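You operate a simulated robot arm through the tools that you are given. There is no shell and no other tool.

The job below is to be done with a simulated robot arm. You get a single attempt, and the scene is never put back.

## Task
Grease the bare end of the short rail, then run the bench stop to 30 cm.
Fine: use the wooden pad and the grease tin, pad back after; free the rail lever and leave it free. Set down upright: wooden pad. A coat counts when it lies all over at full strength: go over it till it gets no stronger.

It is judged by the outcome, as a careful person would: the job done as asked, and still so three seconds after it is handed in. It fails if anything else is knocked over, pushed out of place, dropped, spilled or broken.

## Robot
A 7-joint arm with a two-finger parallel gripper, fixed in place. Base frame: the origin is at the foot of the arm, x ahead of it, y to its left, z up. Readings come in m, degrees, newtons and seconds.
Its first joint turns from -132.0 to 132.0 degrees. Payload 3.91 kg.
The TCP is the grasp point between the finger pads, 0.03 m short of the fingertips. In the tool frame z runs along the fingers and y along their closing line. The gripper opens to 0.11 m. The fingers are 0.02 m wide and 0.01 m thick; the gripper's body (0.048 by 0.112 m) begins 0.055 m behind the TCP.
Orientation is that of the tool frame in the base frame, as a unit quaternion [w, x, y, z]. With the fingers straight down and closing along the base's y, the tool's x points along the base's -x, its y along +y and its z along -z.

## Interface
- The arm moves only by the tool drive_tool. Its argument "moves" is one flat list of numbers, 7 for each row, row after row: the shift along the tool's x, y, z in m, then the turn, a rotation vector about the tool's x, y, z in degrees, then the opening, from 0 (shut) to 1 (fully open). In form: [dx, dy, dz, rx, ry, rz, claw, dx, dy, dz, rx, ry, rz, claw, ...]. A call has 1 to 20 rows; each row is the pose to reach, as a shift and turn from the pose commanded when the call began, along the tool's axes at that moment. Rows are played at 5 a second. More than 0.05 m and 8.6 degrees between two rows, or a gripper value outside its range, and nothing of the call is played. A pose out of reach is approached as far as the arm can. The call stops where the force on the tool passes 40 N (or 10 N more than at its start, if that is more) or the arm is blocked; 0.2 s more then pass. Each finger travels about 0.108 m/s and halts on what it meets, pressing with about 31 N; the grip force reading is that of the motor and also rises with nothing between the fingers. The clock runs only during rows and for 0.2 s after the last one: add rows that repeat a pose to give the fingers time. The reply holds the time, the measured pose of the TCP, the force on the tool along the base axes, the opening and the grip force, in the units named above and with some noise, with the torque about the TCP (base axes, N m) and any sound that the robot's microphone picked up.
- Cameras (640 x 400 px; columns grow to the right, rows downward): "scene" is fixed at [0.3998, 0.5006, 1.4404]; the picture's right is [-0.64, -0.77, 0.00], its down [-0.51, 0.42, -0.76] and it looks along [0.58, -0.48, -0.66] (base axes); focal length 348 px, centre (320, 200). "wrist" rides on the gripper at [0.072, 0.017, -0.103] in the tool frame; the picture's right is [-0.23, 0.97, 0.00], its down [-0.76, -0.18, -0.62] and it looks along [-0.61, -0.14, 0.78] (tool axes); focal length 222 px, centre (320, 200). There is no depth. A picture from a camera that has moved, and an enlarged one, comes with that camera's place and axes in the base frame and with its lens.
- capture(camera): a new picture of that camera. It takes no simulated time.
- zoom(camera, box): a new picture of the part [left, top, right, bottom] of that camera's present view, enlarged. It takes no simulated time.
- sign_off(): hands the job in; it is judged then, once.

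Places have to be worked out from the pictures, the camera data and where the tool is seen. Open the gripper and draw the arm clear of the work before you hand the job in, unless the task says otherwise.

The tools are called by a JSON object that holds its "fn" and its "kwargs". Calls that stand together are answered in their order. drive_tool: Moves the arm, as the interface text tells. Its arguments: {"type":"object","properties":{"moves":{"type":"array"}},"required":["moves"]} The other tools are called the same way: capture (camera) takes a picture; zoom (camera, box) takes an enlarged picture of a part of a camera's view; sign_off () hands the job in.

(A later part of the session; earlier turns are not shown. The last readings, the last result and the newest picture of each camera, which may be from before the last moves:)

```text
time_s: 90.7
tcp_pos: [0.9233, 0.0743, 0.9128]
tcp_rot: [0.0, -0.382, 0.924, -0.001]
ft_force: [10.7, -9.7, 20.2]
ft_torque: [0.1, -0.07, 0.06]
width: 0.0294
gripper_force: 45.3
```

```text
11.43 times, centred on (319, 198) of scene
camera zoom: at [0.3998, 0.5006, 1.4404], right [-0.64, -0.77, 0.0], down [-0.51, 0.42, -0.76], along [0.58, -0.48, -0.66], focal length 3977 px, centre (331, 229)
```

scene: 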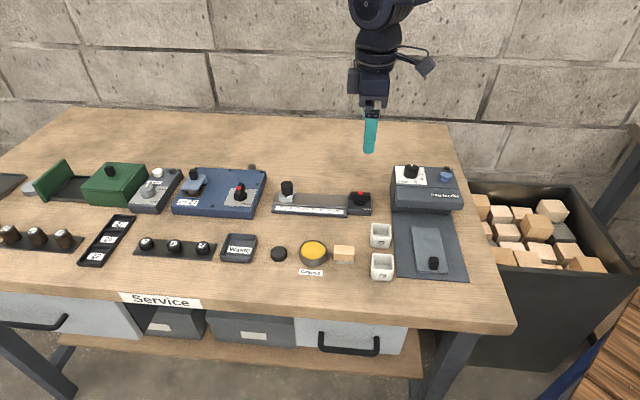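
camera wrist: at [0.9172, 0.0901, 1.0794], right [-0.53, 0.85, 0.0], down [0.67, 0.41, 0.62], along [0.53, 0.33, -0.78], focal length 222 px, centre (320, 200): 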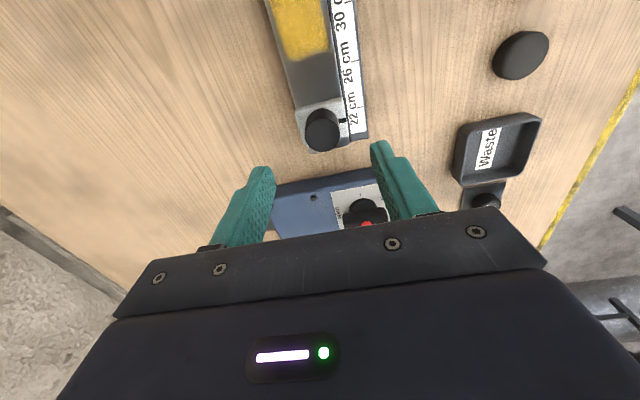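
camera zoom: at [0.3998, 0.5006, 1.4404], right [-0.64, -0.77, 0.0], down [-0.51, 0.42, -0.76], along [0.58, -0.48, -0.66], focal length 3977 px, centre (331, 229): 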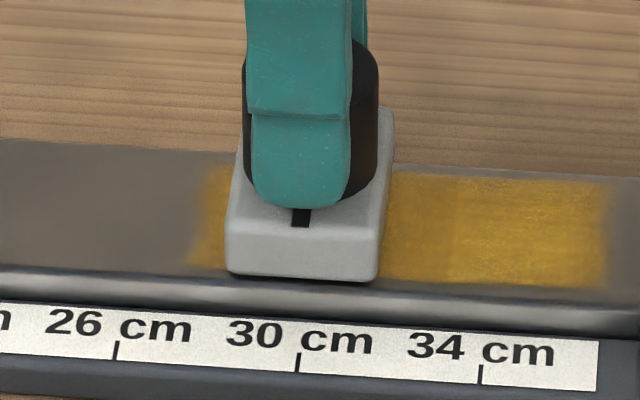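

The side load has eased and the mark is essentially unchanged. I'll open, lift straight up, and measure.

{"fn": "drive_tool", "kwargs": {"moves": [0, -0.0005, -0.001, 0, 0, 0, 0.1, 0, -0.0005, -0.001, 0, 0, 0, 0.3, 0, -0.0005, -0.001, 0, 0, 0, 0.5, 0, -0.0005, -0.001, 0, 0, 0, 0.6, 0, -0.0005, -0.001, 0, 0, 0, 0.6, 0, -0.0005, -0.03, 0, 0, 0, 0.6, 0, -0.0005, -0.06, 0, 0, 0, 0.6, 0, -0.0005, -0.09, 0, 0, 0, 0.6, 0, -0.0005, -0.09, 0, 0, 0, 0.6]}}

{"fn": "zoom", "kwargs": {"camera": "scene", "box": [295, 180, 343, 215]}}

{"fn": "capture", "kwargs": {"camera": "wrist"}}

{"fn": "zoom", "kwargs": {"camera": "wrist", "box": [260, 70, 400, 210]}}

```text
time_s: 92.7
tcp_pos: [0.9243, 0.0755, 1.0003]
tcp_rot: [-0.002, -0.382, 0.924, -0.001]
ft_force: [0.0, 0.0, -0.4]
ft_torque: [0.04, 0.01, -0.01]
width: 0.066
gripper_force: 0.1
```

```text
11.43 times, centred on (319, 198) of scene
camera zoom: at [0.3998, 0.5006, 1.4404], right [-0.64, -0.77, 0.0], down [-0.51, 0.42, -0.76], along [0.58, -0.48, -0.66], focal length 3977 px, centre (331, 229)
```

zoom: 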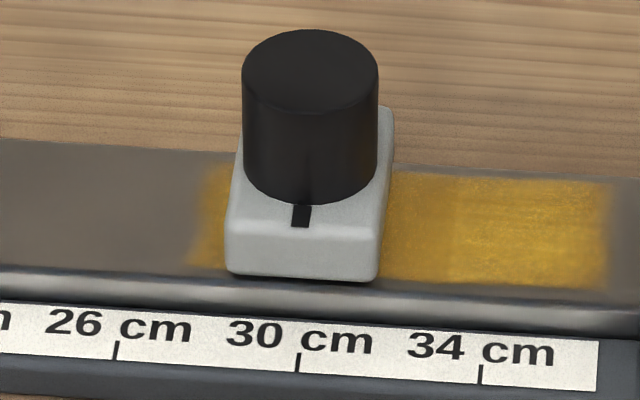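

```text
taken
camera wrist: at [0.8607, 0.0358, 1.1051], right [-0.53, 0.85, 0.0], down [0.67, 0.41, 0.62], along [0.53, 0.33, -0.78], focal length 222 px, centre (320, 200)
```

wrist: 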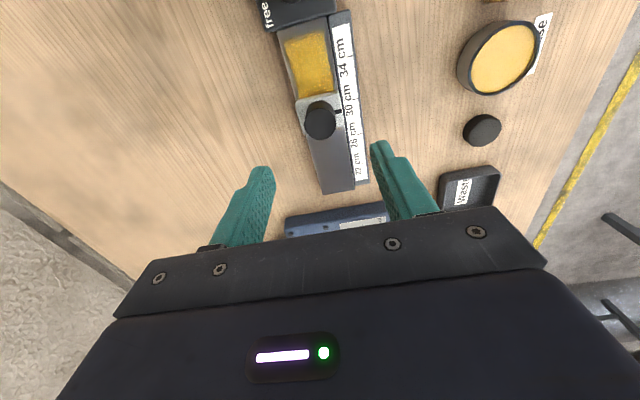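

```text
2.86 times, centred on (330, 140) of wrist
camera zoom: at [0.8607, 0.0358, 1.1051], right [-0.53, 0.85, 0.0], down [0.67, 0.41, 0.62], along [0.53, 0.33, -0.78], focal length 635 px, centre (291, 371)
```

zoom: 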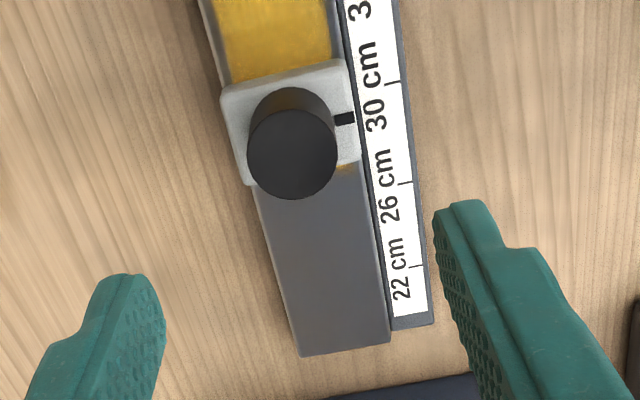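

The stop looks good. I noticed a faint tone boundary in the coat at about 33 cm that doesn't move with the arm, so I'll move well clear and inspect the coat closely.

{"fn": "drive_tool", "kwargs": {"moves": [0.03, 0.03, -0.03, 0, 0, 0, 0.6, 0.06, 0.06, -0.06, 0, 0, 0, 0.6, 0.09, 0.09, -0.08, 0, 0, 0, 0.6, 0.12, 0.12, -0.1, 0, 0, 0, 0.6, 0.15, 0.15, -0.12, 0, 0, 0, 0.6, 0.17, 0.18, -0.14, 0, 0, 0, 0.6, 0.19, 0.21, -0.16, 0, 0, 0, 0.6, 0.19, 0.21, -0.16, 0, 0, 0, 0.6]}}

{"fn": "capture", "kwargs": {"camera": "scene"}}

{"fn": "zoom", "kwargs": {"camera": "scene", "box": [304, 180, 352, 210]}}

{"fn": "zoom", "kwargs": {"camera": "scene", "box": [320, 185, 352, 205]}}

```text
refused: row 1 steps farther than a row can; nothing moved
```

```text
taken
```

scene: 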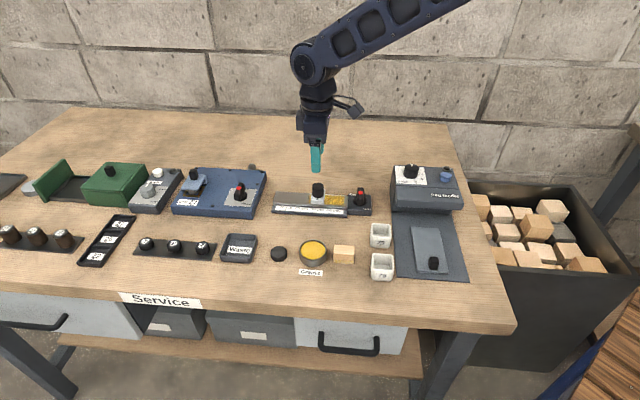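

```text
13.33 times, centred on (328, 195) of scene
camera zoom: at [0.3998, 0.5006, 1.4404], right [-0.64, -0.77, 0.0], down [-0.51, 0.42, -0.76], along [0.58, -0.48, -0.66], focal length 4640 px, centre (213, 267)
```

zoom: 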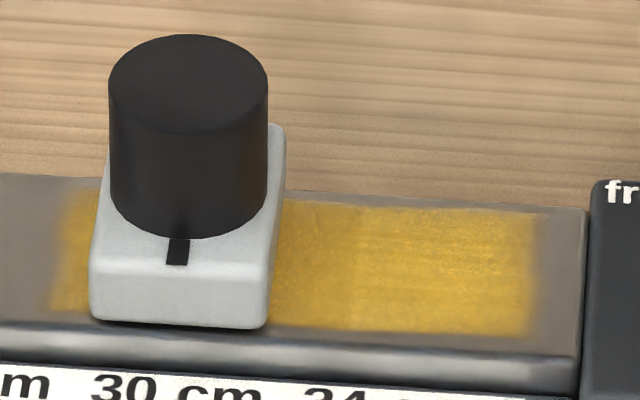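

```text
16.00 times, centred on (336, 195) of scene
camera zoom: at [0.3998, 0.5006, 1.4404], right [-0.64, -0.77, 0.0], down [-0.51, 0.42, -0.76], along [0.58, -0.48, -0.66], focal length 5568 px, centre (64, 280)
```

zoom: 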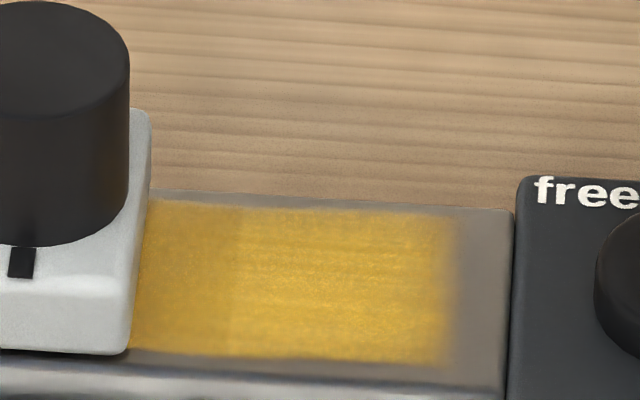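

The move was refused as too large per row. I'll zoom tightly on both tone zones of the coat to compare their colour first.

{"fn": "zoom", "kwargs": {"camera": "scene", "box": [325, 188, 341, 198]}}

{"fn": "zoom", "kwargs": {"camera": "wrist", "box": [270, 20, 350, 110]}}

```text
16.00 times, centred on (333, 193) of scene
camera zoom: at [0.3998, 0.5006, 1.4404], right [-0.64, -0.77, 0.0], down [-0.51, 0.42, -0.76], along [0.58, -0.48, -0.66], focal length 5568 px, centre (112, 312)
```

zoom: 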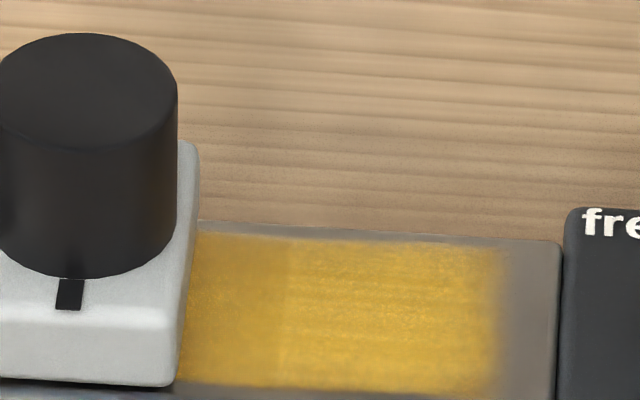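

```text
4.44 times, centred on (310, 65) of wrist
camera zoom: at [0.8607, 0.0358, 1.1051], right [-0.53, 0.85, 0.0], down [0.67, 0.41, 0.62], along [0.53, 0.33, -0.78], focal length 987 px, centre (364, 800)
```

zoom: 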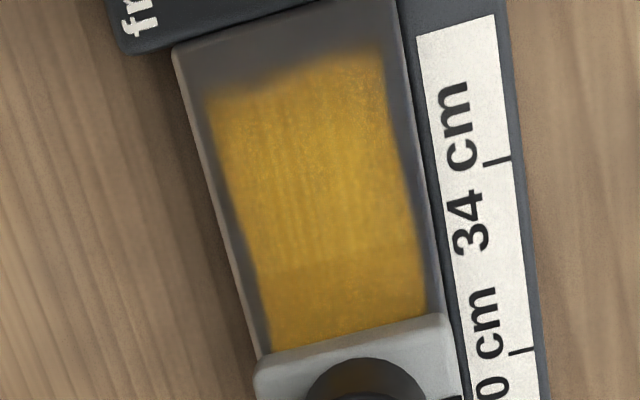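

There does seem to be a subtle zone difference, so I'll retract the arm fully for an unshadowed look.

{"fn": "drive_tool", "kwargs": {"moves": [0.0176, 0.0395, -0.014, 0, 0, 0, 0.6, 0.0352, 0.079, -0.028, 0, 0, 0, 0.6, 0.0528, 0.1185, -0.042, 0, 0, 0, 0.6, 0.0704, 0.158, -0.056, 0, 0, 0, 0.6, 0.088, 0.1975, -0.07, 0, 0, 0, 0.6, 0.1056, 0.237, -0.084, 0, 0, 0, 0.6, 0.1232, 0.2765, -0.098, 0, 0, 0, 0.6, 0.1408, 0.316, -0.112, 0, 0, 0, 0.6, 0.1584, 0.3555, -0.126, 0, 0, 0, 0.6, 0.176, 0.395, -0.14, 0, 0, 0, 0.6]}}

{"fn": "capture", "kwargs": {"camera": "scene"}}

{"fn": "zoom", "kwargs": {"camera": "scene", "box": [304, 180, 352, 210]}}

```text
time_s: 94.9
tcp_pos: [0.5207, 0.2261, 1.1391]
tcp_rot: [-0.002, -0.382, 0.924, -0.001]
ft_force: [1.4, 0.0, 0.1]
ft_torque: [0.01, 0.02, -0.02]
width: 0.066
gripper_force: 0.0
```

```text
taken
```

scene: 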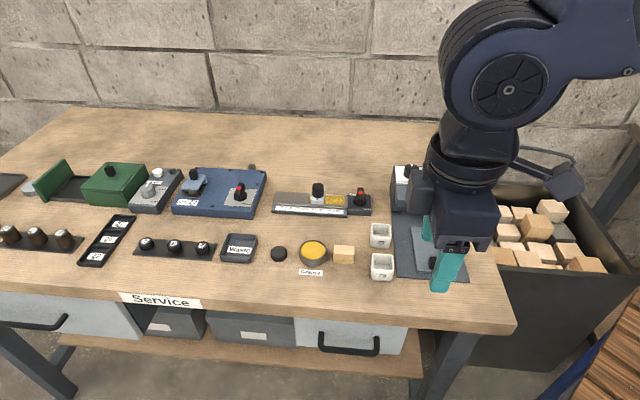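

```text
13.33 times, centred on (328, 195) of scene
camera zoom: at [0.3998, 0.5006, 1.4404], right [-0.64, -0.77, 0.0], down [-0.51, 0.42, -0.76], along [0.58, -0.48, -0.66], focal length 4640 px, centre (213, 267)
```

zoom: 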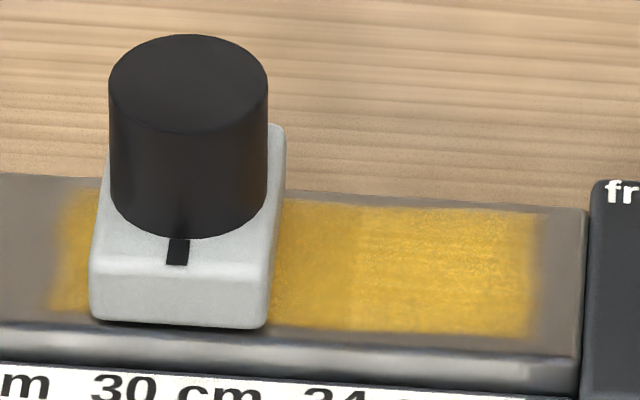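

Even with the arm away, the middle of the patch (about 31–33 cm) looks slightly duller than the end at 33–36.5 cm, so I can't rule out it being below full strength. To be thorough I'll run the free stop back, re-dip and go over the whole patch again. First I'll return above the knob.

{"fn": "drive_tool", "kwargs": {"moves": [-0.0176, -0.0395, 0.014, 0, 0, 0, 0.6, -0.0352, -0.079, 0.028, 0, 0, 0, 0.6, -0.0528, -0.1185, 0.042, 0, 0, 0, 0.6, -0.0704, -0.158, 0.056, 0, 0, 0, 0.6, -0.088, -0.1975, 0.07, 0, 0, 0, 0.6, -0.1056, -0.237, 0.084, 0, 0, 0, 0.6, -0.1232, -0.2765, 0.098, 0, 0, 0, 0.6, -0.1408, -0.316, 0.112, 0, 0, 0, 0.6, -0.1584, -0.3555, 0.126, 0, 0, 0, 0.6, -0.176, -0.395, 0.14, 0, 0, 0, 0.6, -0.176, -0.395, 0.155, 0, 0, 0, 0.6, -0.176, -0.395, 0.155, 0, 0, 0, 0.6]}}

{"fn": "zoom", "kwargs": {"camera": "wrist", "box": [260, 40, 400, 210]}}

```text
time_s: 97.5
tcp_pos: [0.9237, 0.0737, 0.9849]
tcp_rot: [0.0, -0.381, 0.924, -0.001]
ft_force: [0.4, -0.2, -1.2]
ft_torque: [0.01, -0.01, 0.0]
width: 0.0661
gripper_force: 0.2
```

```text
2.35 times, centred on (330, 125) of wrist
camera zoom: at [0.8598, 0.0351, 1.0888], right [-0.53, 0.85, 0.0], down [0.67, 0.41, 0.62], along [0.53, 0.33, -0.78], focal length 523 px, centre (296, 376)
```

zoom: 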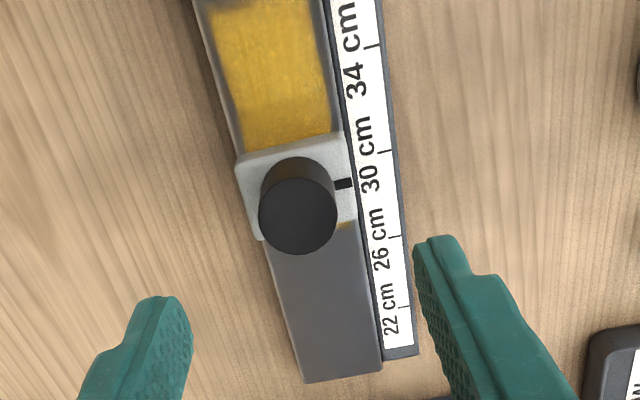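

Aligned over the knob. I'll descend, grip it, and check before dragging back.

{"fn": "drive_tool", "kwargs": {"moves": [0, 0, 0.025, 0, 0, 0, 0.6, 0, 0, 0.05, 0, 0, 0, 0.6, 0, 0, 0.065, 0, 0, 0, 0.6, 0, 0, 0.0725, 0, 0, 0, 0.6, 0, 0, 0.0725, 0, 0, 0, 0.6, 0, 0, 0.0725, 0, 0, 0, 0.4, 0, 0, 0.0725, 0, 0, 0, 0.2, 0, 0, 0.0725, 0, 0, 0, 0.1, 0, 0, 0.0725, 0, 0, 0, 0.1]}}

{"fn": "zoom", "kwargs": {"camera": "scene", "box": [265, 160, 385, 235]}}

```text
time_s: 99.5
tcp_pos: [0.9244, 0.0744, 0.9146]
tcp_rot: [-0.001, -0.382, 0.924, 0.0]
ft_force: [-24.3, 23.9, -2.4]
ft_torque: [0.59, 0.17, 0.08]
width: 0.0293
gripper_force: 45.3
```

```text
5.33 times, centred on (325, 198) of scene
camera zoom: at [0.3998, 0.5006, 1.4404], right [-0.64, -0.77, 0.0], down [-0.51, 0.42, -0.76], along [0.58, -0.48, -0.66], focal length 1856 px, centre (293, 213)
```

zoom: 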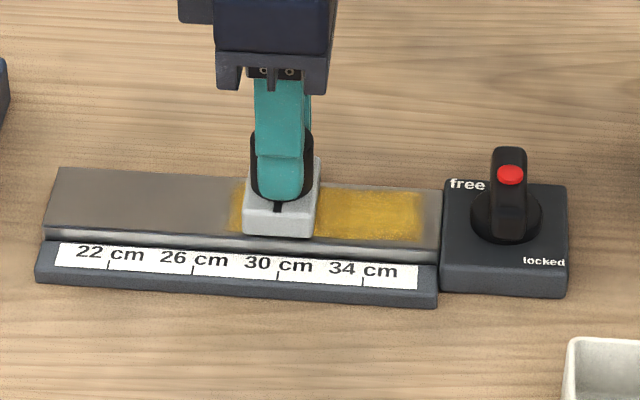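

There's a 34 N side load from a q-offset of about 2 mm, so I'll relieve it first, then drag the stop back toward 22 cm.

{"fn": "drive_tool", "kwargs": {"moves": [0, 0.001, 0, 0, 0, 0, 0.1, 0, 0.002, 0, 0, 0, 0, 0.1, 0, 0.002, 0, 0, 0, 0, 0.1]}}

{"fn": "drive_tool", "kwargs": {"moves": [-0.01, 0, 0, 0, 0, 0, 0.1, -0.02, 0, 0, 0, 0, 0, 0.1, -0.03, 0, 0, 0, 0, 0, 0.1, -0.04, 0, 0, 0, 0, 0, 0.1, -0.05, 0, 0, 0, 0, 0, 0.1, -0.06, 0, 0, 0, 0, 0, 0.1, -0.07, 0, 0, 0, 0, 0, 0.1, -0.078, 0, 0, 0, 0, 0, 0.1, -0.078, 0, 0, 0, 0, 0, 0.1]}}

{"fn": "zoom", "kwargs": {"camera": "scene", "box": [265, 160, 385, 235]}}

```text
time_s: 100.3
tcp_pos: [0.9224, 0.0744, 0.9141]
tcp_rot: [0.0, -0.382, 0.924, -0.002]
ft_force: [-15.5, 14.8, 4.7]
ft_torque: [0.38, 0.95, 0.02]
width: 0.0291
gripper_force: 45.1
```

```text
time_s: 102.3
tcp_pos: [0.978, 0.129, 0.9134]
tcp_rot: [0.001, -0.382, 0.924, -0.001]
ft_force: [6.6, -5.8, 20.5]
ft_torque: [-0.15, 0.42, -0.01]
width: 0.029
gripper_force: 44.9
```

```text
5.33 times, centred on (325, 198) of scene
camera zoom: at [0.3998, 0.5006, 1.4404], right [-0.64, -0.77, 0.0], down [-0.51, 0.42, -0.76], along [0.58, -0.48, -0.66], focal length 1856 px, centre (293, 213)
```

zoom: 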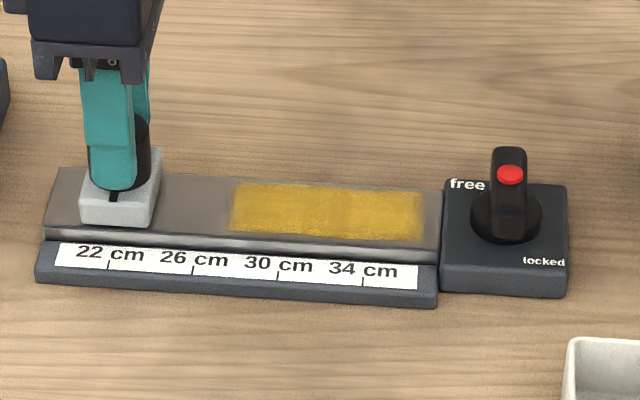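

The stop is back near 22 cm. I'll release it, lift, and head to the pad.

{"fn": "drive_tool", "kwargs": {"moves": [0, -0.0005, -0.001, 0, 0, 0, 0.3, 0, -0.0005, -0.001, 0, 0, 0, 0.5, 0, -0.0005, -0.001, 0, 0, 0, 0.6, 0, -0.0005, -0.001, 0, 0, 0, 0.6, 0, -0.0005, -0.03, 0, 0, 0, 0.6, 0, -0.0005, -0.055, 0, 0, 0, 0.6, 0.025, 0.035, -0.055, 0, 0, 0, 0.6, 0.05, 0.07, -0.055, 0, 0, 0, 0.6, 0.075, 0.105, -0.055, 0, 0, 0, 0.6, 0.1, 0.14, -0.055, 0, 0, 0, 0.6, 0.125, 0.16, -0.055, 0, 0, 0, 0.6, 0.1513, 0.1754, -0.055, 0, 0, 0, 0.6, 0.1513, 0.1754, -0.055, 0, 0, 0, 0.6]}}

{"fn": "zoom", "kwargs": {"camera": "scene", "box": [265, 160, 385, 235]}}

{"fn": "zoom", "kwargs": {"camera": "wrist", "box": [240, 60, 400, 240]}}

```text
time_s: 105.1
tcp_pos: [0.7465, 0.1473, 0.9682]
tcp_rot: [-0.001, -0.381, 0.924, 0.0]
ft_force: [0.1, 0.1, 0.4]
ft_torque: [-0.01, -0.01, 0.01]
width: 0.0659
gripper_force: 0.0
```

```text
5.33 times, centred on (325, 198) of scene
camera zoom: at [0.3998, 0.5006, 1.4404], right [-0.64, -0.77, 0.0], down [-0.51, 0.42, -0.76], along [0.58, -0.48, -0.66], focal length 1856 px, centre (293, 213)
```

zoom: 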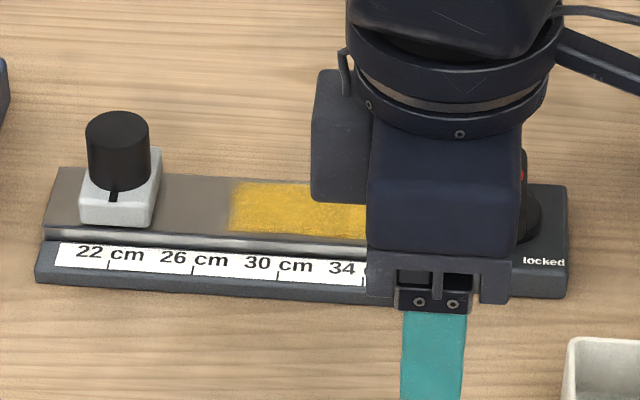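

```text
2.22 times, centred on (320, 150) of wrist
camera zoom: at [0.6825, 0.1084, 1.0723], right [-0.53, 0.85, 0.0], down [0.67, 0.41, 0.62], along [0.53, 0.33, -0.78], focal length 494 px, centre (320, 311)
```

zoom: 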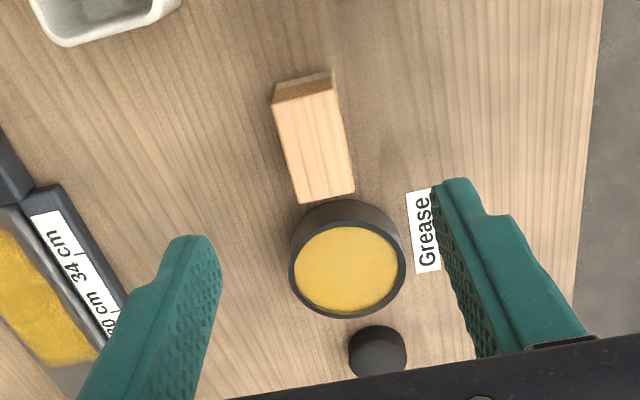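

The pad is exactly where I left it. I'll correct 1.8 mm, descend to TCP z ≈ 0.879 for a deeper grip, and close.

{"fn": "drive_tool", "kwargs": {"moves": [0, -0.0018, 0.03, 0, 0, 0, 0.6, 0, -0.0018, 0.06, 0, 0, 0, 0.6, 0, -0.0018, 0.08, 0, 0, 0, 0.6, 0, -0.0018, 0.089, 0, 0, 0, 0.6, 0, -0.0018, 0.089, 0, 0, 0, 0.6, 0, -0.0018, 0.089, 0, 0, 0, 0.4, 0, -0.0018, 0.089, 0, 0, 0, 0.2, 0, -0.0018, 0.089, 0, 0, 0, 0, 0, -0.0018, 0.089, 0, 0, 0, 0]}}

{"fn": "zoom", "kwargs": {"camera": "scene", "box": [320, 235, 370, 275]}}

```text
time_s: 107.1
tcp_pos: [0.7469, 0.1446, 0.8771]
tcp_rot: [-0.001, -0.382, 0.924, -0.001]
ft_force: [-0.6, -0.3, -1.0]
ft_torque: [-0.01, 0.0, 0.0]
width: 0.0252
gripper_force: 31.2
```

```text
10.00 times, centred on (345, 255) of scene
camera zoom: at [0.3998, 0.5006, 1.4404], right [-0.64, -0.77, 0.0], down [-0.51, 0.42, -0.76], along [0.58, -0.48, -0.66], focal length 3480 px, centre (70, -350)
```

zoom: 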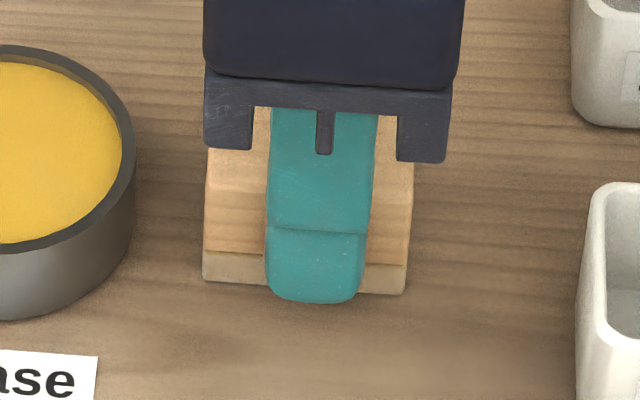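

The pad is gripped with a deeper hold. I'll lift it and carry it over the tin, then check alignment just above the rim.

{"fn": "drive_tool", "kwargs": {"moves": [0, 0, -0.02, 0, 0, 0, 0, 0, 0, -0.045, 0, 0, 0, 0, 0, 0, -0.06, 0, 0, 0, 0, -0.034, 0, -0.06, 0, 0, 0, 0, -0.067, 0, -0.06, 0, 0, 0, 0, -0.067, 0, -0.045, 0, 0, 0, 0, -0.067, 0, -0.03, 0, 0, 0, 0, -0.067, 0, -0.028, 0, 0, 0, 0, -0.067, 0, -0.028, 0, 0, 0, 0]}}

{"fn": "zoom", "kwargs": {"camera": "scene", "box": [280, 220, 360, 280]}}

{"fn": "zoom", "kwargs": {"camera": "wrist", "box": [250, 70, 390, 230]}}

```text
time_s: 109.1
tcp_pos: [0.7944, 0.195, 0.9073]
tcp_rot: [0.001, -0.382, 0.924, -0.001]
ft_force: [0.4, 0.5, -0.6]
ft_torque: [0.0, 0.0, -0.02]
width: 0.025
gripper_force: 31.0
```

```text
6.67 times, centred on (320, 250) of scene
camera zoom: at [0.3998, 0.5006, 1.4404], right [-0.64, -0.77, 0.0], down [-0.51, 0.42, -0.76], along [0.58, -0.48, -0.66], focal length 2320 px, centre (320, -133)
```

zoom: 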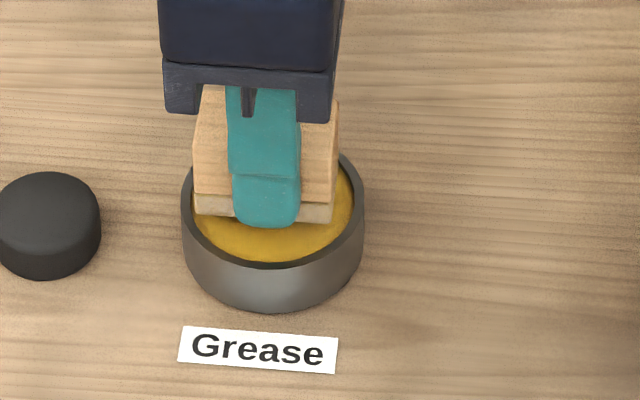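

```text
2.50 times, centred on (320, 150) of wrist
camera zoom: at [0.7305, 0.1555, 1.0105], right [-0.53, 0.85, 0.0], down [0.67, 0.41, 0.62], along [0.53, 0.33, -0.78], focal length 555 px, centre (320, 325)
```

zoom: 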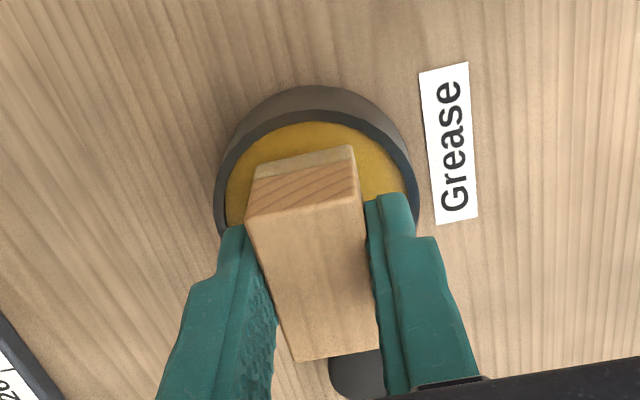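

The pad is 1.9 mm too far toward the left end. I'll correct that and re-check.

{"fn": "drive_tool", "kwargs": {"moves": [0.0019, 0, 0, 0, 0, 0, 0, 0.0019, 0, 0, 0, 0, 0, 0, 0.0019, 0, 0.003, 0, 0, 0, 0, 0.0019, 0, 0.003, 0, 0, 0, 0]}}

{"fn": "zoom", "kwargs": {"camera": "scene", "box": [280, 220, 360, 280]}}

```text
time_s: 110.1
tcp_pos: [0.7922, 0.1921, 0.9041]
tcp_rot: [-0.001, -0.382, 0.924, -0.001]
ft_force: [0.2, 0.0, -0.7]
ft_torque: [0.0, 0.0, 0.02]
width: 0.0248
gripper_force: 30.8
```

```text
6.67 times, centred on (320, 250) of scene
camera zoom: at [0.3998, 0.5006, 1.4404], right [-0.64, -0.77, 0.0], down [-0.51, 0.42, -0.76], along [0.58, -0.48, -0.66], focal length 2320 px, centre (320, -133)
```

zoom: 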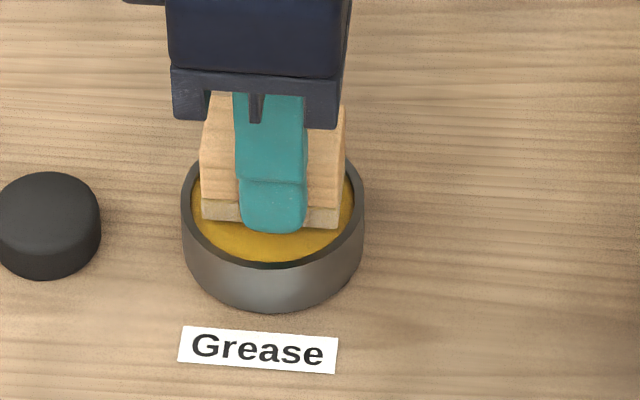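

Centred now. I'll lower to the grease in small steps, aiming for a light press held a little longer.

{"fn": "drive_tool", "kwargs": {"moves": [0, 0, 0.002, 0, 0, 0, 0, 0, 0, 0.004, 0, 0, 0, 0, 0, 0, 0.006, 0, 0, 0, 0, 0, 0, 0.006, 0, 0, 0, 0]}}

```text
time_s: 111.1
tcp_pos: [0.7921, 0.1937, 0.8995]
tcp_rot: [-0.001, -0.382, 0.924, -0.001]
ft_force: [-3.1, -0.4, 12.9]
ft_torque: [-0.03, 0.17, 0.01]
width: 0.025
gripper_force: 30.7
```

Contact at about 13 N. I'll hold for a second with tiny rubbing moves so the felt takes up grease, then lift.

{"fn": "drive_tool", "kwargs": {"moves": [0, 0, 0.0004, 0, 0, 0, 0, 0.0006, 0, 0.0004, 0, 0, 0, 0, -0.0004, 0, 0.0004, 0, 0, 0, 0, 0, 0.0005, 0.0004, 0, 0, 0, 0, 0, 0, 0.0004, 0, 0, 0, 0, 0, 0, 0.0004, 0, 0, 0, 0]}}

{"fn": "zoom", "kwargs": {"camera": "scene", "box": [280, 220, 360, 280]}}

{"fn": "drive_tool", "kwargs": {"moves": [0, 0, -0.004, 0, 0, 0, 0, 0, 0, -0.02, 0, 0, 0, 0, 0, 0, -0.045, 0, 0, 0, 0, 0, 0, -0.062, 0, 0, 0, 0, 0, 0, -0.062, 0, 0, 0, 0]}}

{"fn": "zoom", "kwargs": {"camera": "scene", "box": [280, 200, 360, 280]}}

```text
time_s: 112.5
tcp_pos: [0.7932, 0.1926, 0.8987]
tcp_rot: [0.0, -0.382, 0.924, -0.001]
ft_force: [-3.9, 2.0, 32.4]
ft_torque: [0.07, 0.18, 0.0]
width: 0.0254
gripper_force: 30.8
```

```text
6.67 times, centred on (320, 250) of scene
camera zoom: at [0.3998, 0.5006, 1.4404], right [-0.64, -0.77, 0.0], down [-0.51, 0.42, -0.76], along [0.58, -0.48, -0.66], focal length 2320 px, centre (320, -133)
```

zoom: 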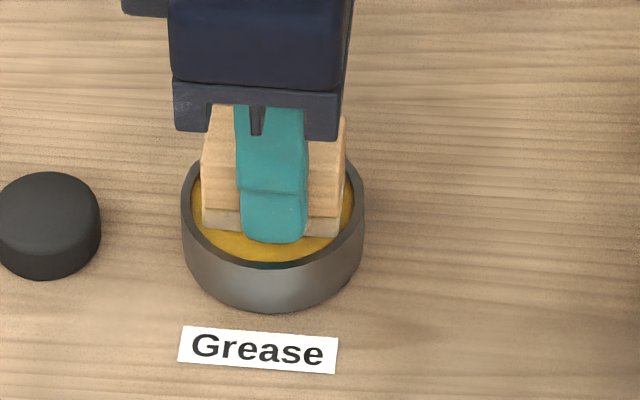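

```text
time_s: 113.7
tcp_pos: [0.7941, 0.1921, 0.9622]
tcp_rot: [0.0, -0.382, 0.924, -0.002]
ft_force: [-0.5, 0.0, 0.1]
ft_torque: [0.0, 0.0, -0.01]
width: 0.0252
gripper_force: 30.7
```

```text
5.00 times, centred on (320, 240) of scene
camera zoom: at [0.3998, 0.5006, 1.4404], right [-0.64, -0.77, 0.0], down [-0.51, 0.42, -0.76], along [0.58, -0.48, -0.66], focal length 1740 px, centre (320, 0)
```

zoom: 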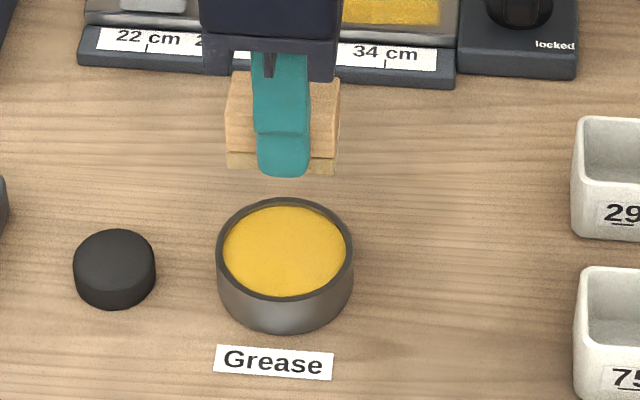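

The pad is loaded again and the tin hasn't moved. I'll go to the middle of the rail patch's front lane, just above contact.

{"fn": "drive_tool", "kwargs": {"moves": [0.003, -0.041, 0, 0, 0, 0, 0, 0.006, -0.082, 0, 0, 0, 0, 0, 0.009, -0.123, 0, 0, 0, 0, 0, 0.009, -0.164, 0, 0, 0, 0, 0, 0.009, -0.164, 0.03, 0, 0, 0, 0, 0.009, -0.164, 0.052, 0, 0, 0, 0, 0.009, -0.164, 0.062, 0, 0, 0, 0, 0.009, -0.164, 0.062, 0, 0, 0, 0]}}

{"fn": "zoom", "kwargs": {"camera": "scene", "box": [285, 170, 365, 220]}}

```text
time_s: 115.5
tcp_pos: [0.9027, 0.0684, 0.8995]
tcp_rot: [0.0, -0.382, 0.924, -0.001]
ft_force: [-0.2, 0.4, -0.2]
ft_torque: [0.01, 0.0, -0.01]
width: 0.025
gripper_force: 30.9
```

```text
8.00 times, centred on (325, 195) of scene
camera zoom: at [0.3998, 0.5006, 1.4404], right [-0.64, -0.77, 0.0], down [-0.51, 0.42, -0.76], along [0.58, -0.48, -0.66], focal length 2784 px, centre (280, 240)
```

zoom: 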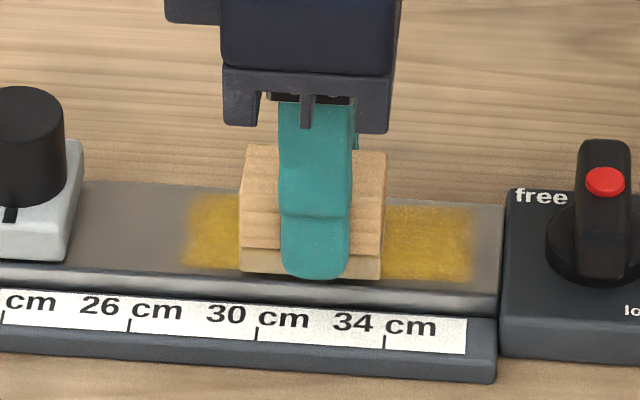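

{"fn": "drive_tool", "kwargs": {"moves": [0, 0, 0.002, 0, 0, 0, 0, 0, 0, 0.0035, 0, 0, 0, 0, 0, 0, 0.0045, 0, 0, 0, 0, 0, 0, 0.0045, 0, 0, 0, 0]}}

```text
time_s: 116.5
tcp_pos: [0.9033, 0.0694, 0.8962]
tcp_rot: [-0.001, -0.382, 0.924, -0.002]
ft_force: [-2.9, -1.0, 12.8]
ft_torque: [-0.07, 0.09, 0.0]
width: 0.0248
gripper_force: 31.1
```

Contact is 13 N, so I'll stroke slowly toward the lever end with force checks.

{"fn": "drive_tool", "kwargs": {"moves": [0.0085, 0, 0, 0, 0, 0, 0, 0.017, 0, 0, 0, 0, 0, 0, 0.0255, 0, 0, 0, 0, 0, 0, 0.033, 0, 0, 0, 0, 0, 0, 0.033, 0, 0, 0, 0, 0, 0]}}

{"fn": "zoom", "kwargs": {"camera": "scene", "box": [285, 170, 365, 220]}}

```text
time_s: 117.7
tcp_pos: [0.8805, 0.0465, 0.8953]
tcp_rot: [0.0, -0.382, 0.924, -0.001]
ft_force: [6.9, 7.1, 27.8]
ft_torque: [0.27, -0.17, 0.01]
width: 0.0253
gripper_force: 30.9
```

```text
8.00 times, centred on (325, 195) of scene
camera zoom: at [0.3998, 0.5006, 1.4404], right [-0.64, -0.77, 0.0], down [-0.51, 0.42, -0.76], along [0.58, -0.48, -0.66], focal length 2784 px, centre (280, 240)
```

zoom: 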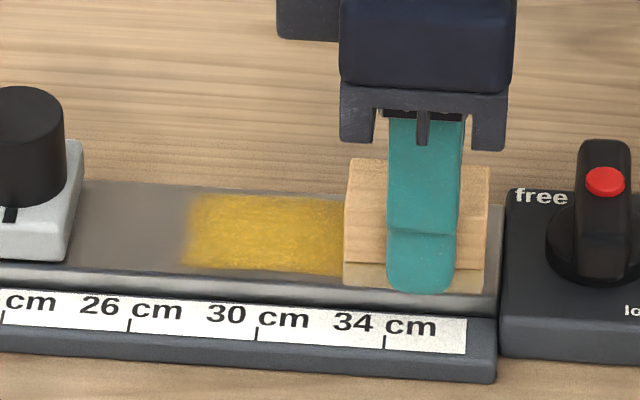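

The force rose to 28 N here; I'll ease 1 mm and sweep slowly to the left end of the patch.

{"fn": "drive_tool", "kwargs": {"moves": [0, 0, -0.001, 0, 0, 0, 0, -0.0085, 0, -0.0008, 0, 0, 0, 0, -0.017, 0, -0.0006, 0, 0, 0, 0, -0.0255, 0, -0.0003, 0, 0, 0, 0, -0.034, 0, 0, 0, 0, 0, 0, -0.0425, 0, 0, 0, 0, 0, 0, -0.051, 0, 0, 0, 0, 0, 0, -0.0595, 0, 0, 0, 0, 0, 0, -0.066, 0, 0, 0, 0, 0, 0]}}

{"fn": "zoom", "kwargs": {"camera": "scene", "box": [285, 170, 365, 220]}}

```text
time_s: 119.7
tcp_pos: [0.9257, 0.0914, 0.8945]
tcp_rot: [0.0, -0.382, 0.924, -0.001]
ft_force: [-7.0, -9.1, 34.9]
ft_torque: [-0.28, 0.28, -0.01]
width: 0.025
gripper_force: 31.0
```

```text
8.00 times, centred on (325, 195) of scene
camera zoom: at [0.3998, 0.5006, 1.4404], right [-0.64, -0.77, 0.0], down [-0.51, 0.42, -0.76], along [0.58, -0.48, -0.66], focal length 2784 px, centre (280, 240)
```

zoom: 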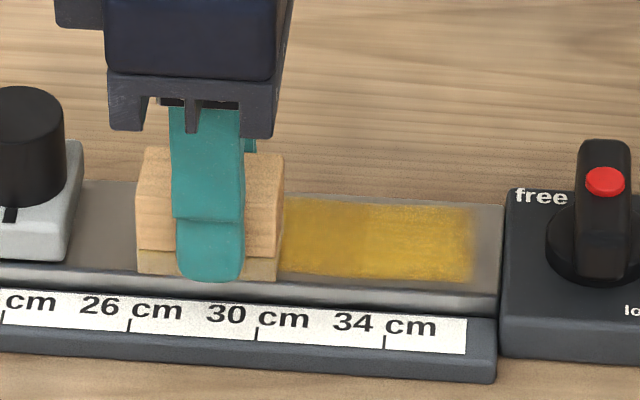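

That's 35 N here, so I'll ease 1.5 mm, move to the rear lane, and sweep back toward the lever.

{"fn": "drive_tool", "kwargs": {"moves": [0, 0, -0.0015, 0, 0, 0, 0, 0, -0.009, -0.0015, 0, 0, 0, 0, 0, -0.017, -0.0015, 0, 0, 0, 0, 0.0085, -0.017, -0.0015, 0, 0, 0, 0, 0.017, -0.017, -0.0014, 0, 0, 0, 0, 0.0255, -0.017, -0.0013, 0, 0, 0, 0, 0.034, -0.017, -0.0012, 0, 0, 0, 0, 0.034, -0.017, -0.0012, 0, 0, 0, 0]}}

{"fn": "drive_tool", "kwargs": {"moves": [0.0085, 0, 0, 0, 0, 0, 0, 0.017, 0, 0, 0, 0, 0, 0, 0.0255, 0, 0, 0, 0, 0, 0, 0.032, 0, 0, 0, 0, 0, 0]}}

{"fn": "zoom", "kwargs": {"camera": "scene", "box": [285, 170, 365, 220]}}

```text
time_s: 121.5
tcp_pos: [0.9128, 0.0564, 0.8941]
tcp_rot: [-0.001, -0.382, 0.924, -0.001]
ft_force: [1.2, 0.1, 5.8]
ft_torque: [0.04, -0.05, -0.03]
width: 0.0252
gripper_force: 30.9
```

```text
time_s: 122.5
tcp_pos: [0.891, 0.0337, 0.8954]
tcp_rot: [0.0, -0.382, 0.924, -0.001]
ft_force: [-0.2, 0.2, 0.7]
ft_torque: [0.01, 0.02, 0.0]
width: 0.0254
gripper_force: 31.1
```

```text
8.00 times, centred on (325, 195) of scene
camera zoom: at [0.3998, 0.5006, 1.4404], right [-0.64, -0.77, 0.0], down [-0.51, 0.42, -0.76], along [0.58, -0.48, -0.66], focal length 2784 px, centre (280, 240)
```

zoom: 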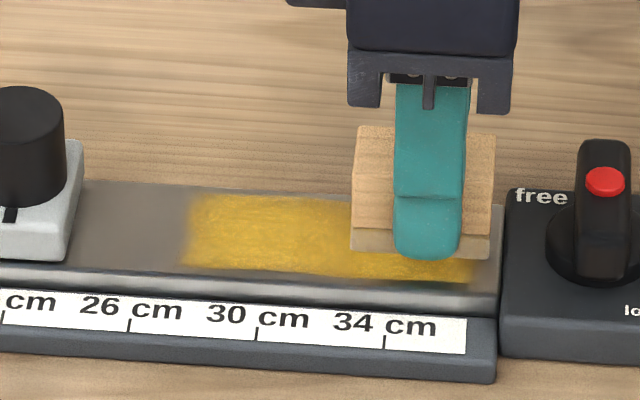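

Contact is light at this end, so I'll press 1.5 mm more and sweep the rear lane back to the left in two parts.

{"fn": "drive_tool", "kwargs": {"moves": [0, 0, 0.001, 0, 0, 0, 0, 0, 0, 0.0018, 0, 0, 0, 0, 0, 0, 0.0018, 0, 0, 0, 0]}}

{"fn": "drive_tool", "kwargs": {"moves": [-0.0085, 0, 0, 0, 0, 0, 0, -0.017, 0, 0, 0, 0, 0, 0, -0.0255, 0, 0, 0, 0, 0, 0, -0.033, 0, 0, 0, 0, 0, 0]}}

```text
time_s: 123.3
tcp_pos: [0.8918, 0.034, 0.8946]
tcp_rot: [0.0, -0.382, 0.924, 0.0]
ft_force: [-3.5, -2.2, 22.0]
ft_torque: [-0.11, 0.18, 0.0]
width: 0.0253
gripper_force: 30.6
```

```text
time_s: 124.3
tcp_pos: [0.9139, 0.0565, 0.8942]
tcp_rot: [-0.001, -0.382, 0.924, -0.001]
ft_force: [-7.1, -8.2, 32.5]
ft_torque: [-0.23, 0.24, 0.0]
width: 0.025
gripper_force: 30.8
```

{"fn": "drive_tool", "kwargs": {"moves": [0, 0, -0.001, 0, 0, 0, 0, -0.0085, 0, -0.001, 0, 0, 0, 0, -0.017, 0, -0.001, 0, 0, 0, 0, -0.0255, 0, -0.001, 0, 0, 0, 0, -0.033, 0, -0.001, 0, 0, 0, 0]}}

{"fn": "zoom", "kwargs": {"camera": "scene", "box": [285, 170, 365, 220]}}

```text
time_s: 125.5
tcp_pos: [0.9366, 0.0801, 0.8938]
tcp_rot: [0.0, -0.382, 0.924, -0.001]
ft_force: [-4.1, -5.6, 18.7]
ft_torque: [-0.09, 0.11, -0.04]
width: 0.0249
gripper_force: 30.6
```

```text
8.00 times, centred on (325, 195) of scene
camera zoom: at [0.3998, 0.5006, 1.4404], right [-0.64, -0.77, 0.0], down [-0.51, 0.42, -0.76], along [0.58, -0.48, -0.66], focal length 2784 px, centre (280, 240)
```

zoom: 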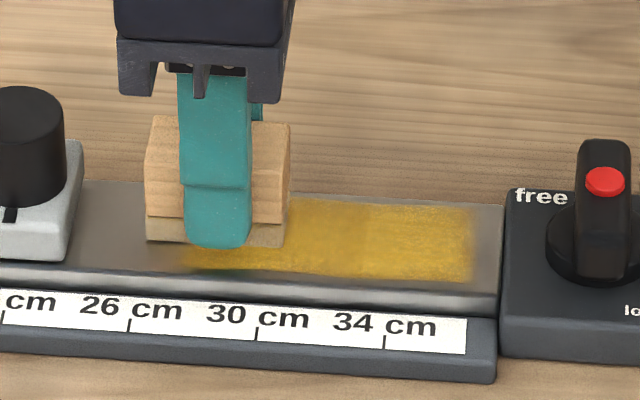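

I'll lift and move back over the tin area to view the whole patch in the same lighting as before.

{"fn": "drive_tool", "kwargs": {"moves": [0, 0, -0.02, 0, 0, 0, 0, 0, 0, -0.06, 0, 0, 0, 0, -0.01, 0, -0.07, 0, 0, 0, 0, -0.01, 0, -0.07, 0, 0, 0, 0]}}

{"fn": "zoom", "kwargs": {"camera": "scene", "box": [304, 180, 352, 210]}}

{"fn": "zoom", "kwargs": {"camera": "wrist", "box": [220, 0, 420, 220]}}

```text
time_s: 126.5
tcp_pos: [0.9436, 0.0879, 0.9644]
tcp_rot: [-0.002, -0.382, 0.924, -0.002]
ft_force: [-0.1, 0.9, 0.6]
ft_torque: [0.03, -0.03, 0.0]
width: 0.0252
gripper_force: 31.1
```

```text
13.33 times, centred on (328, 195) of scene
camera zoom: at [0.3998, 0.5006, 1.4404], right [-0.64, -0.77, 0.0], down [-0.51, 0.42, -0.76], along [0.58, -0.48, -0.66], focal length 4640 px, centre (213, 267)
```

zoom: 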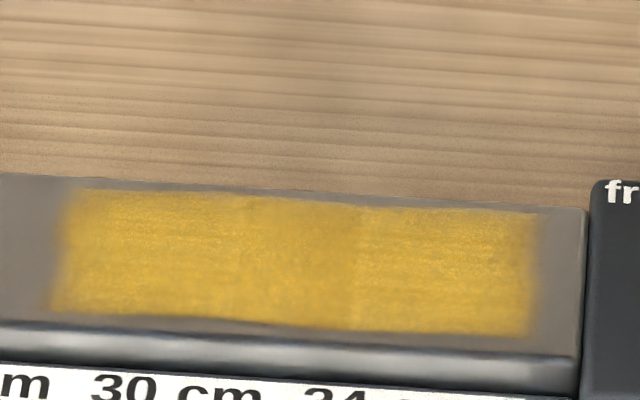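

```text
1.82 times, centred on (320, 110) of wrist
camera zoom: at [0.8816, 0.0495, 1.0682], right [-0.53, 0.85, 0.0], down [0.67, 0.41, 0.62], along [0.53, 0.33, -0.78], focal length 404 px, centre (320, 364)
```

zoom: 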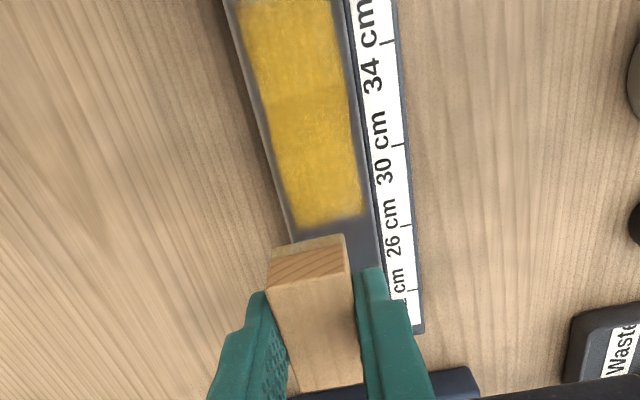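

The pattern is pixel-for-pixel the same as before even after a fresh dip and more loaded passes, so the faint band is just texture and the coat is at full strength. I'll carry the pad home.

{"fn": "drive_tool", "kwargs": {"moves": [0.02, 0.036, 0, 0, 0, 0, 0, 0.04, 0.072, 0, 0, 0, 0, 0, 0.06, 0.108, 0, 0, 0, 0, 0, 0.08, 0.144, 0, 0, 0, 0, 0, 0.0997, 0.1801, 0, 0, 0, 0, 0, 0.0997, 0.1801, 0.04, 0, 0, 0, 0, 0.0997, 0.1801, 0.07, 0, 0, 0, 0, 0.0997, 0.1801, 0.08, 0, 0, 0, 0, 0.0997, 0.1801, 0.08, 0, 0, 0, 0]}}

{"fn": "zoom", "kwargs": {"camera": "scene", "box": [320, 235, 370, 275]}}

```text
time_s: 128.5
tcp_pos: [0.7488, 0.1434, 0.8847]
tcp_rot: [-0.001, -0.382, 0.924, -0.001]
ft_force: [0.4, -0.8, -0.2]
ft_torque: [0.0, -0.02, -0.01]
width: 0.0252
gripper_force: 30.7
```

```text
10.00 times, centred on (345, 255) of scene
camera zoom: at [0.3998, 0.5006, 1.4404], right [-0.64, -0.77, 0.0], down [-0.51, 0.42, -0.76], along [0.58, -0.48, -0.66], focal length 3480 px, centre (70, -350)
```

zoom: 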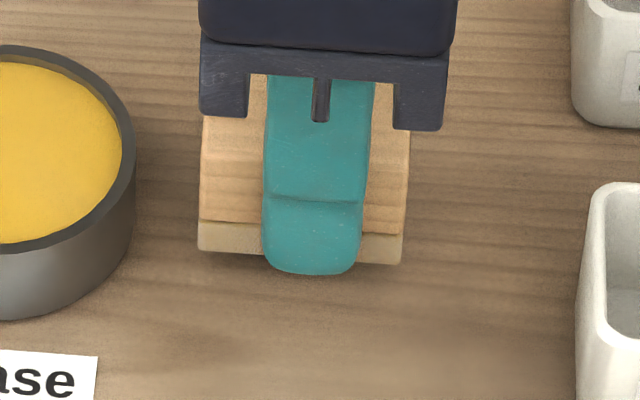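

Just 8 mm above its spot and 1.3 mm off. I'll shift and lower until it touches.

{"fn": "drive_tool", "kwargs": {"moves": [0.0012, 0, 0.003, 0, 0, 0, 0, 0.0012, 0, 0.006, 0, 0, 0, 0, 0.0012, 0, 0.0075, 0, 0, 0, 0, 0.0012, 0, 0.0075, 0, 0, 0, 0]}}

{"fn": "zoom", "kwargs": {"camera": "scene", "box": [320, 235, 370, 275]}}

```text
time_s: 129.5
tcp_pos: [0.7463, 0.1433, 0.8771]
tcp_rot: [0.0, -0.382, 0.924, -0.001]
ft_force: [0.2, 0.7, 10.1]
ft_torque: [0.07, -0.05, 0.03]
width: 0.0252
gripper_force: 30.8
```

```text
10.00 times, centred on (345, 255) of scene
camera zoom: at [0.3998, 0.5006, 1.4404], right [-0.64, -0.77, 0.0], down [-0.51, 0.42, -0.76], along [0.58, -0.48, -0.66], focal length 3480 px, centre (70, -350)
```

zoom: 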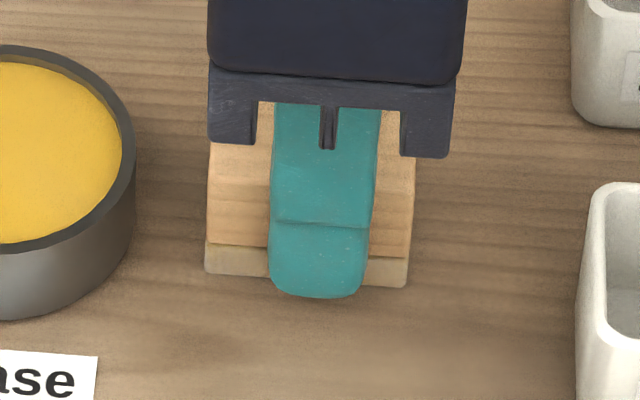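

It's touching, about 1.8 mm to the rear of the original mark. I'll lift a hair, shift forward, set down and release.

{"fn": "drive_tool", "kwargs": {"moves": [0, 0, -0.0025, 0, 0, 0, 0, 0, 0.0016, -0.0025, 0, 0, 0, 0, 0, 0.0016, -0.001, 0, 0, 0, 0, 0, 0.0016, -0.0002, 0, 0, 0, 0, 0, 0.0016, -0.0002, 0, 0, 0, 0]}}

{"fn": "zoom", "kwargs": {"camera": "scene", "box": [320, 235, 370, 275]}}

```text
time_s: 130.7
tcp_pos: [0.745, 0.1438, 0.8771]
tcp_rot: [0.0, -0.382, 0.924, -0.002]
ft_force: [1.6, -1.5, 5.7]
ft_torque: [0.02, -0.11, -0.02]
width: 0.0252
gripper_force: 30.8
```

```text
10.00 times, centred on (345, 255) of scene
camera zoom: at [0.3998, 0.5006, 1.4404], right [-0.64, -0.77, 0.0], down [-0.51, 0.42, -0.76], along [0.58, -0.48, -0.66], focal length 3480 px, centre (70, -350)
```

zoom: 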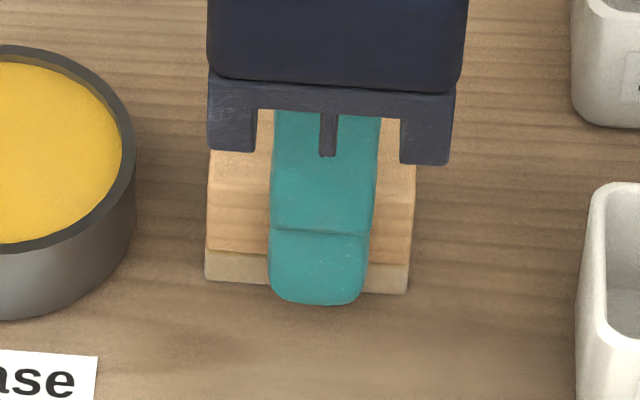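

It matches the original position. I'll release and lift straight up.

{"fn": "drive_tool", "kwargs": {"moves": [0, 0, 0, 0, 0, 0, 0.3, 0, 0, 0, 0, 0, 0, 0.5, 0, 0, 0, 0, 0, 0, 0.6, 0, 0, 0, 0, 0, 0, 0.6, 0, 0, -0.03, 0, 0, 0, 0.6, 0, 0, -0.07, 0, 0, 0, 0.6, 0, 0, -0.1, 0, 0, 0, 0.6, 0, 0, -0.1, 0, 0, 0, 0.6]}}

{"fn": "zoom", "kwargs": {"camera": "scene", "box": [280, 220, 380, 290]}}

{"fn": "zoom", "kwargs": {"camera": "scene", "box": [268, 175, 332, 215]}}

```text
time_s: 132.5
tcp_pos: [0.7455, 0.1481, 0.9777]
tcp_rot: [0.0, -0.382, 0.924, -0.001]
ft_force: [-0.3, -0.6, -0.3]
ft_torque: [-0.03, -0.01, -0.02]
width: 0.0661
gripper_force: 0.1
```

```text
5.71 times, centred on (330, 255) of scene
camera zoom: at [0.3998, 0.5006, 1.4404], right [-0.64, -0.77, 0.0], down [-0.51, 0.42, -0.76], along [0.58, -0.48, -0.66], focal length 1989 px, centre (263, -114)
```

zoom: 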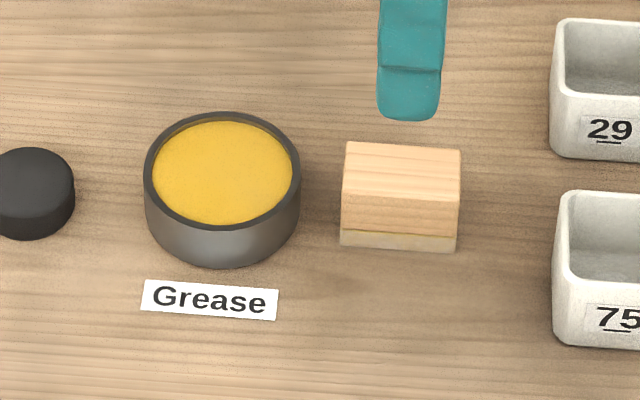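

```text
10.00 times, centred on (300, 195) of scene
camera zoom: at [0.3998, 0.5006, 1.4404], right [-0.64, -0.77, 0.0], down [-0.51, 0.42, -0.76], along [0.58, -0.48, -0.66], focal length 3480 px, centre (520, 250)
```

zoom: 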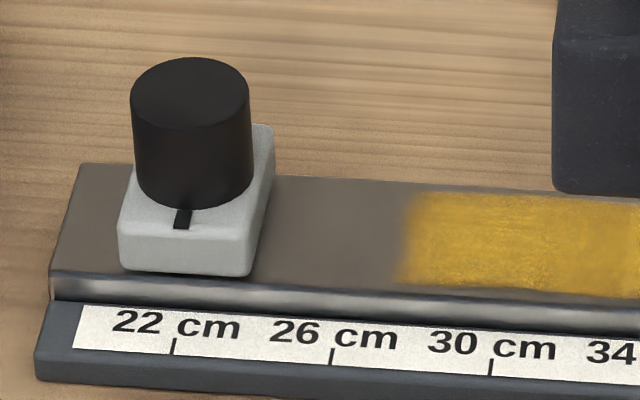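

The pad is home and upright, and the stop reads about 22.1 cm. I'll go back above the knob.

{"fn": "drive_tool", "kwargs": {"moves": [-0.025, -0.03, 0, 0, 0, 0, 0.6, -0.05, -0.06, 0, 0, 0, 0, 0.6, -0.075, -0.09, 0, 0, 0, 0, 0.6, -0.1, -0.12, 0, 0, 0, 0, 0.6, -0.126, -0.15, 0, 0, 0, 0, 0.6, -0.1516, -0.1779, 0.003, 0, 0, 0, 0.6, -0.1516, -0.1779, 0.003, 0, 0, 0, 0.6, -0.1516, -0.1779, 0.003, 0, 0, 0, 0.6]}}

{"fn": "zoom", "kwargs": {"camera": "wrist", "box": [260, 70, 400, 210]}}

```text
time_s: 134.3
tcp_pos: [0.9764, 0.1289, 0.9729]
tcp_rot: [-0.001, -0.381, 0.925, -0.001]
ft_force: [0.1, -0.1, -0.2]
ft_torque: [-0.02, -0.01, 0.03]
width: 0.0661
gripper_force: 0.0
```

```text
2.86 times, centred on (330, 140) of wrist
camera zoom: at [0.9133, 0.0901, 1.0764], right [-0.53, 0.85, 0.0], down [0.67, 0.41, 0.62], along [0.53, 0.33, -0.78], focal length 635 px, centre (291, 371)
```

zoom: 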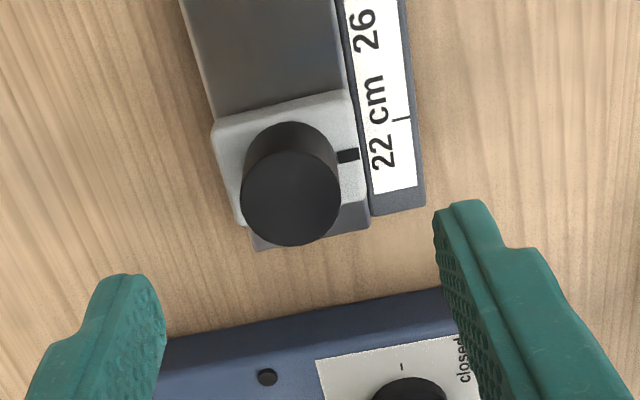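

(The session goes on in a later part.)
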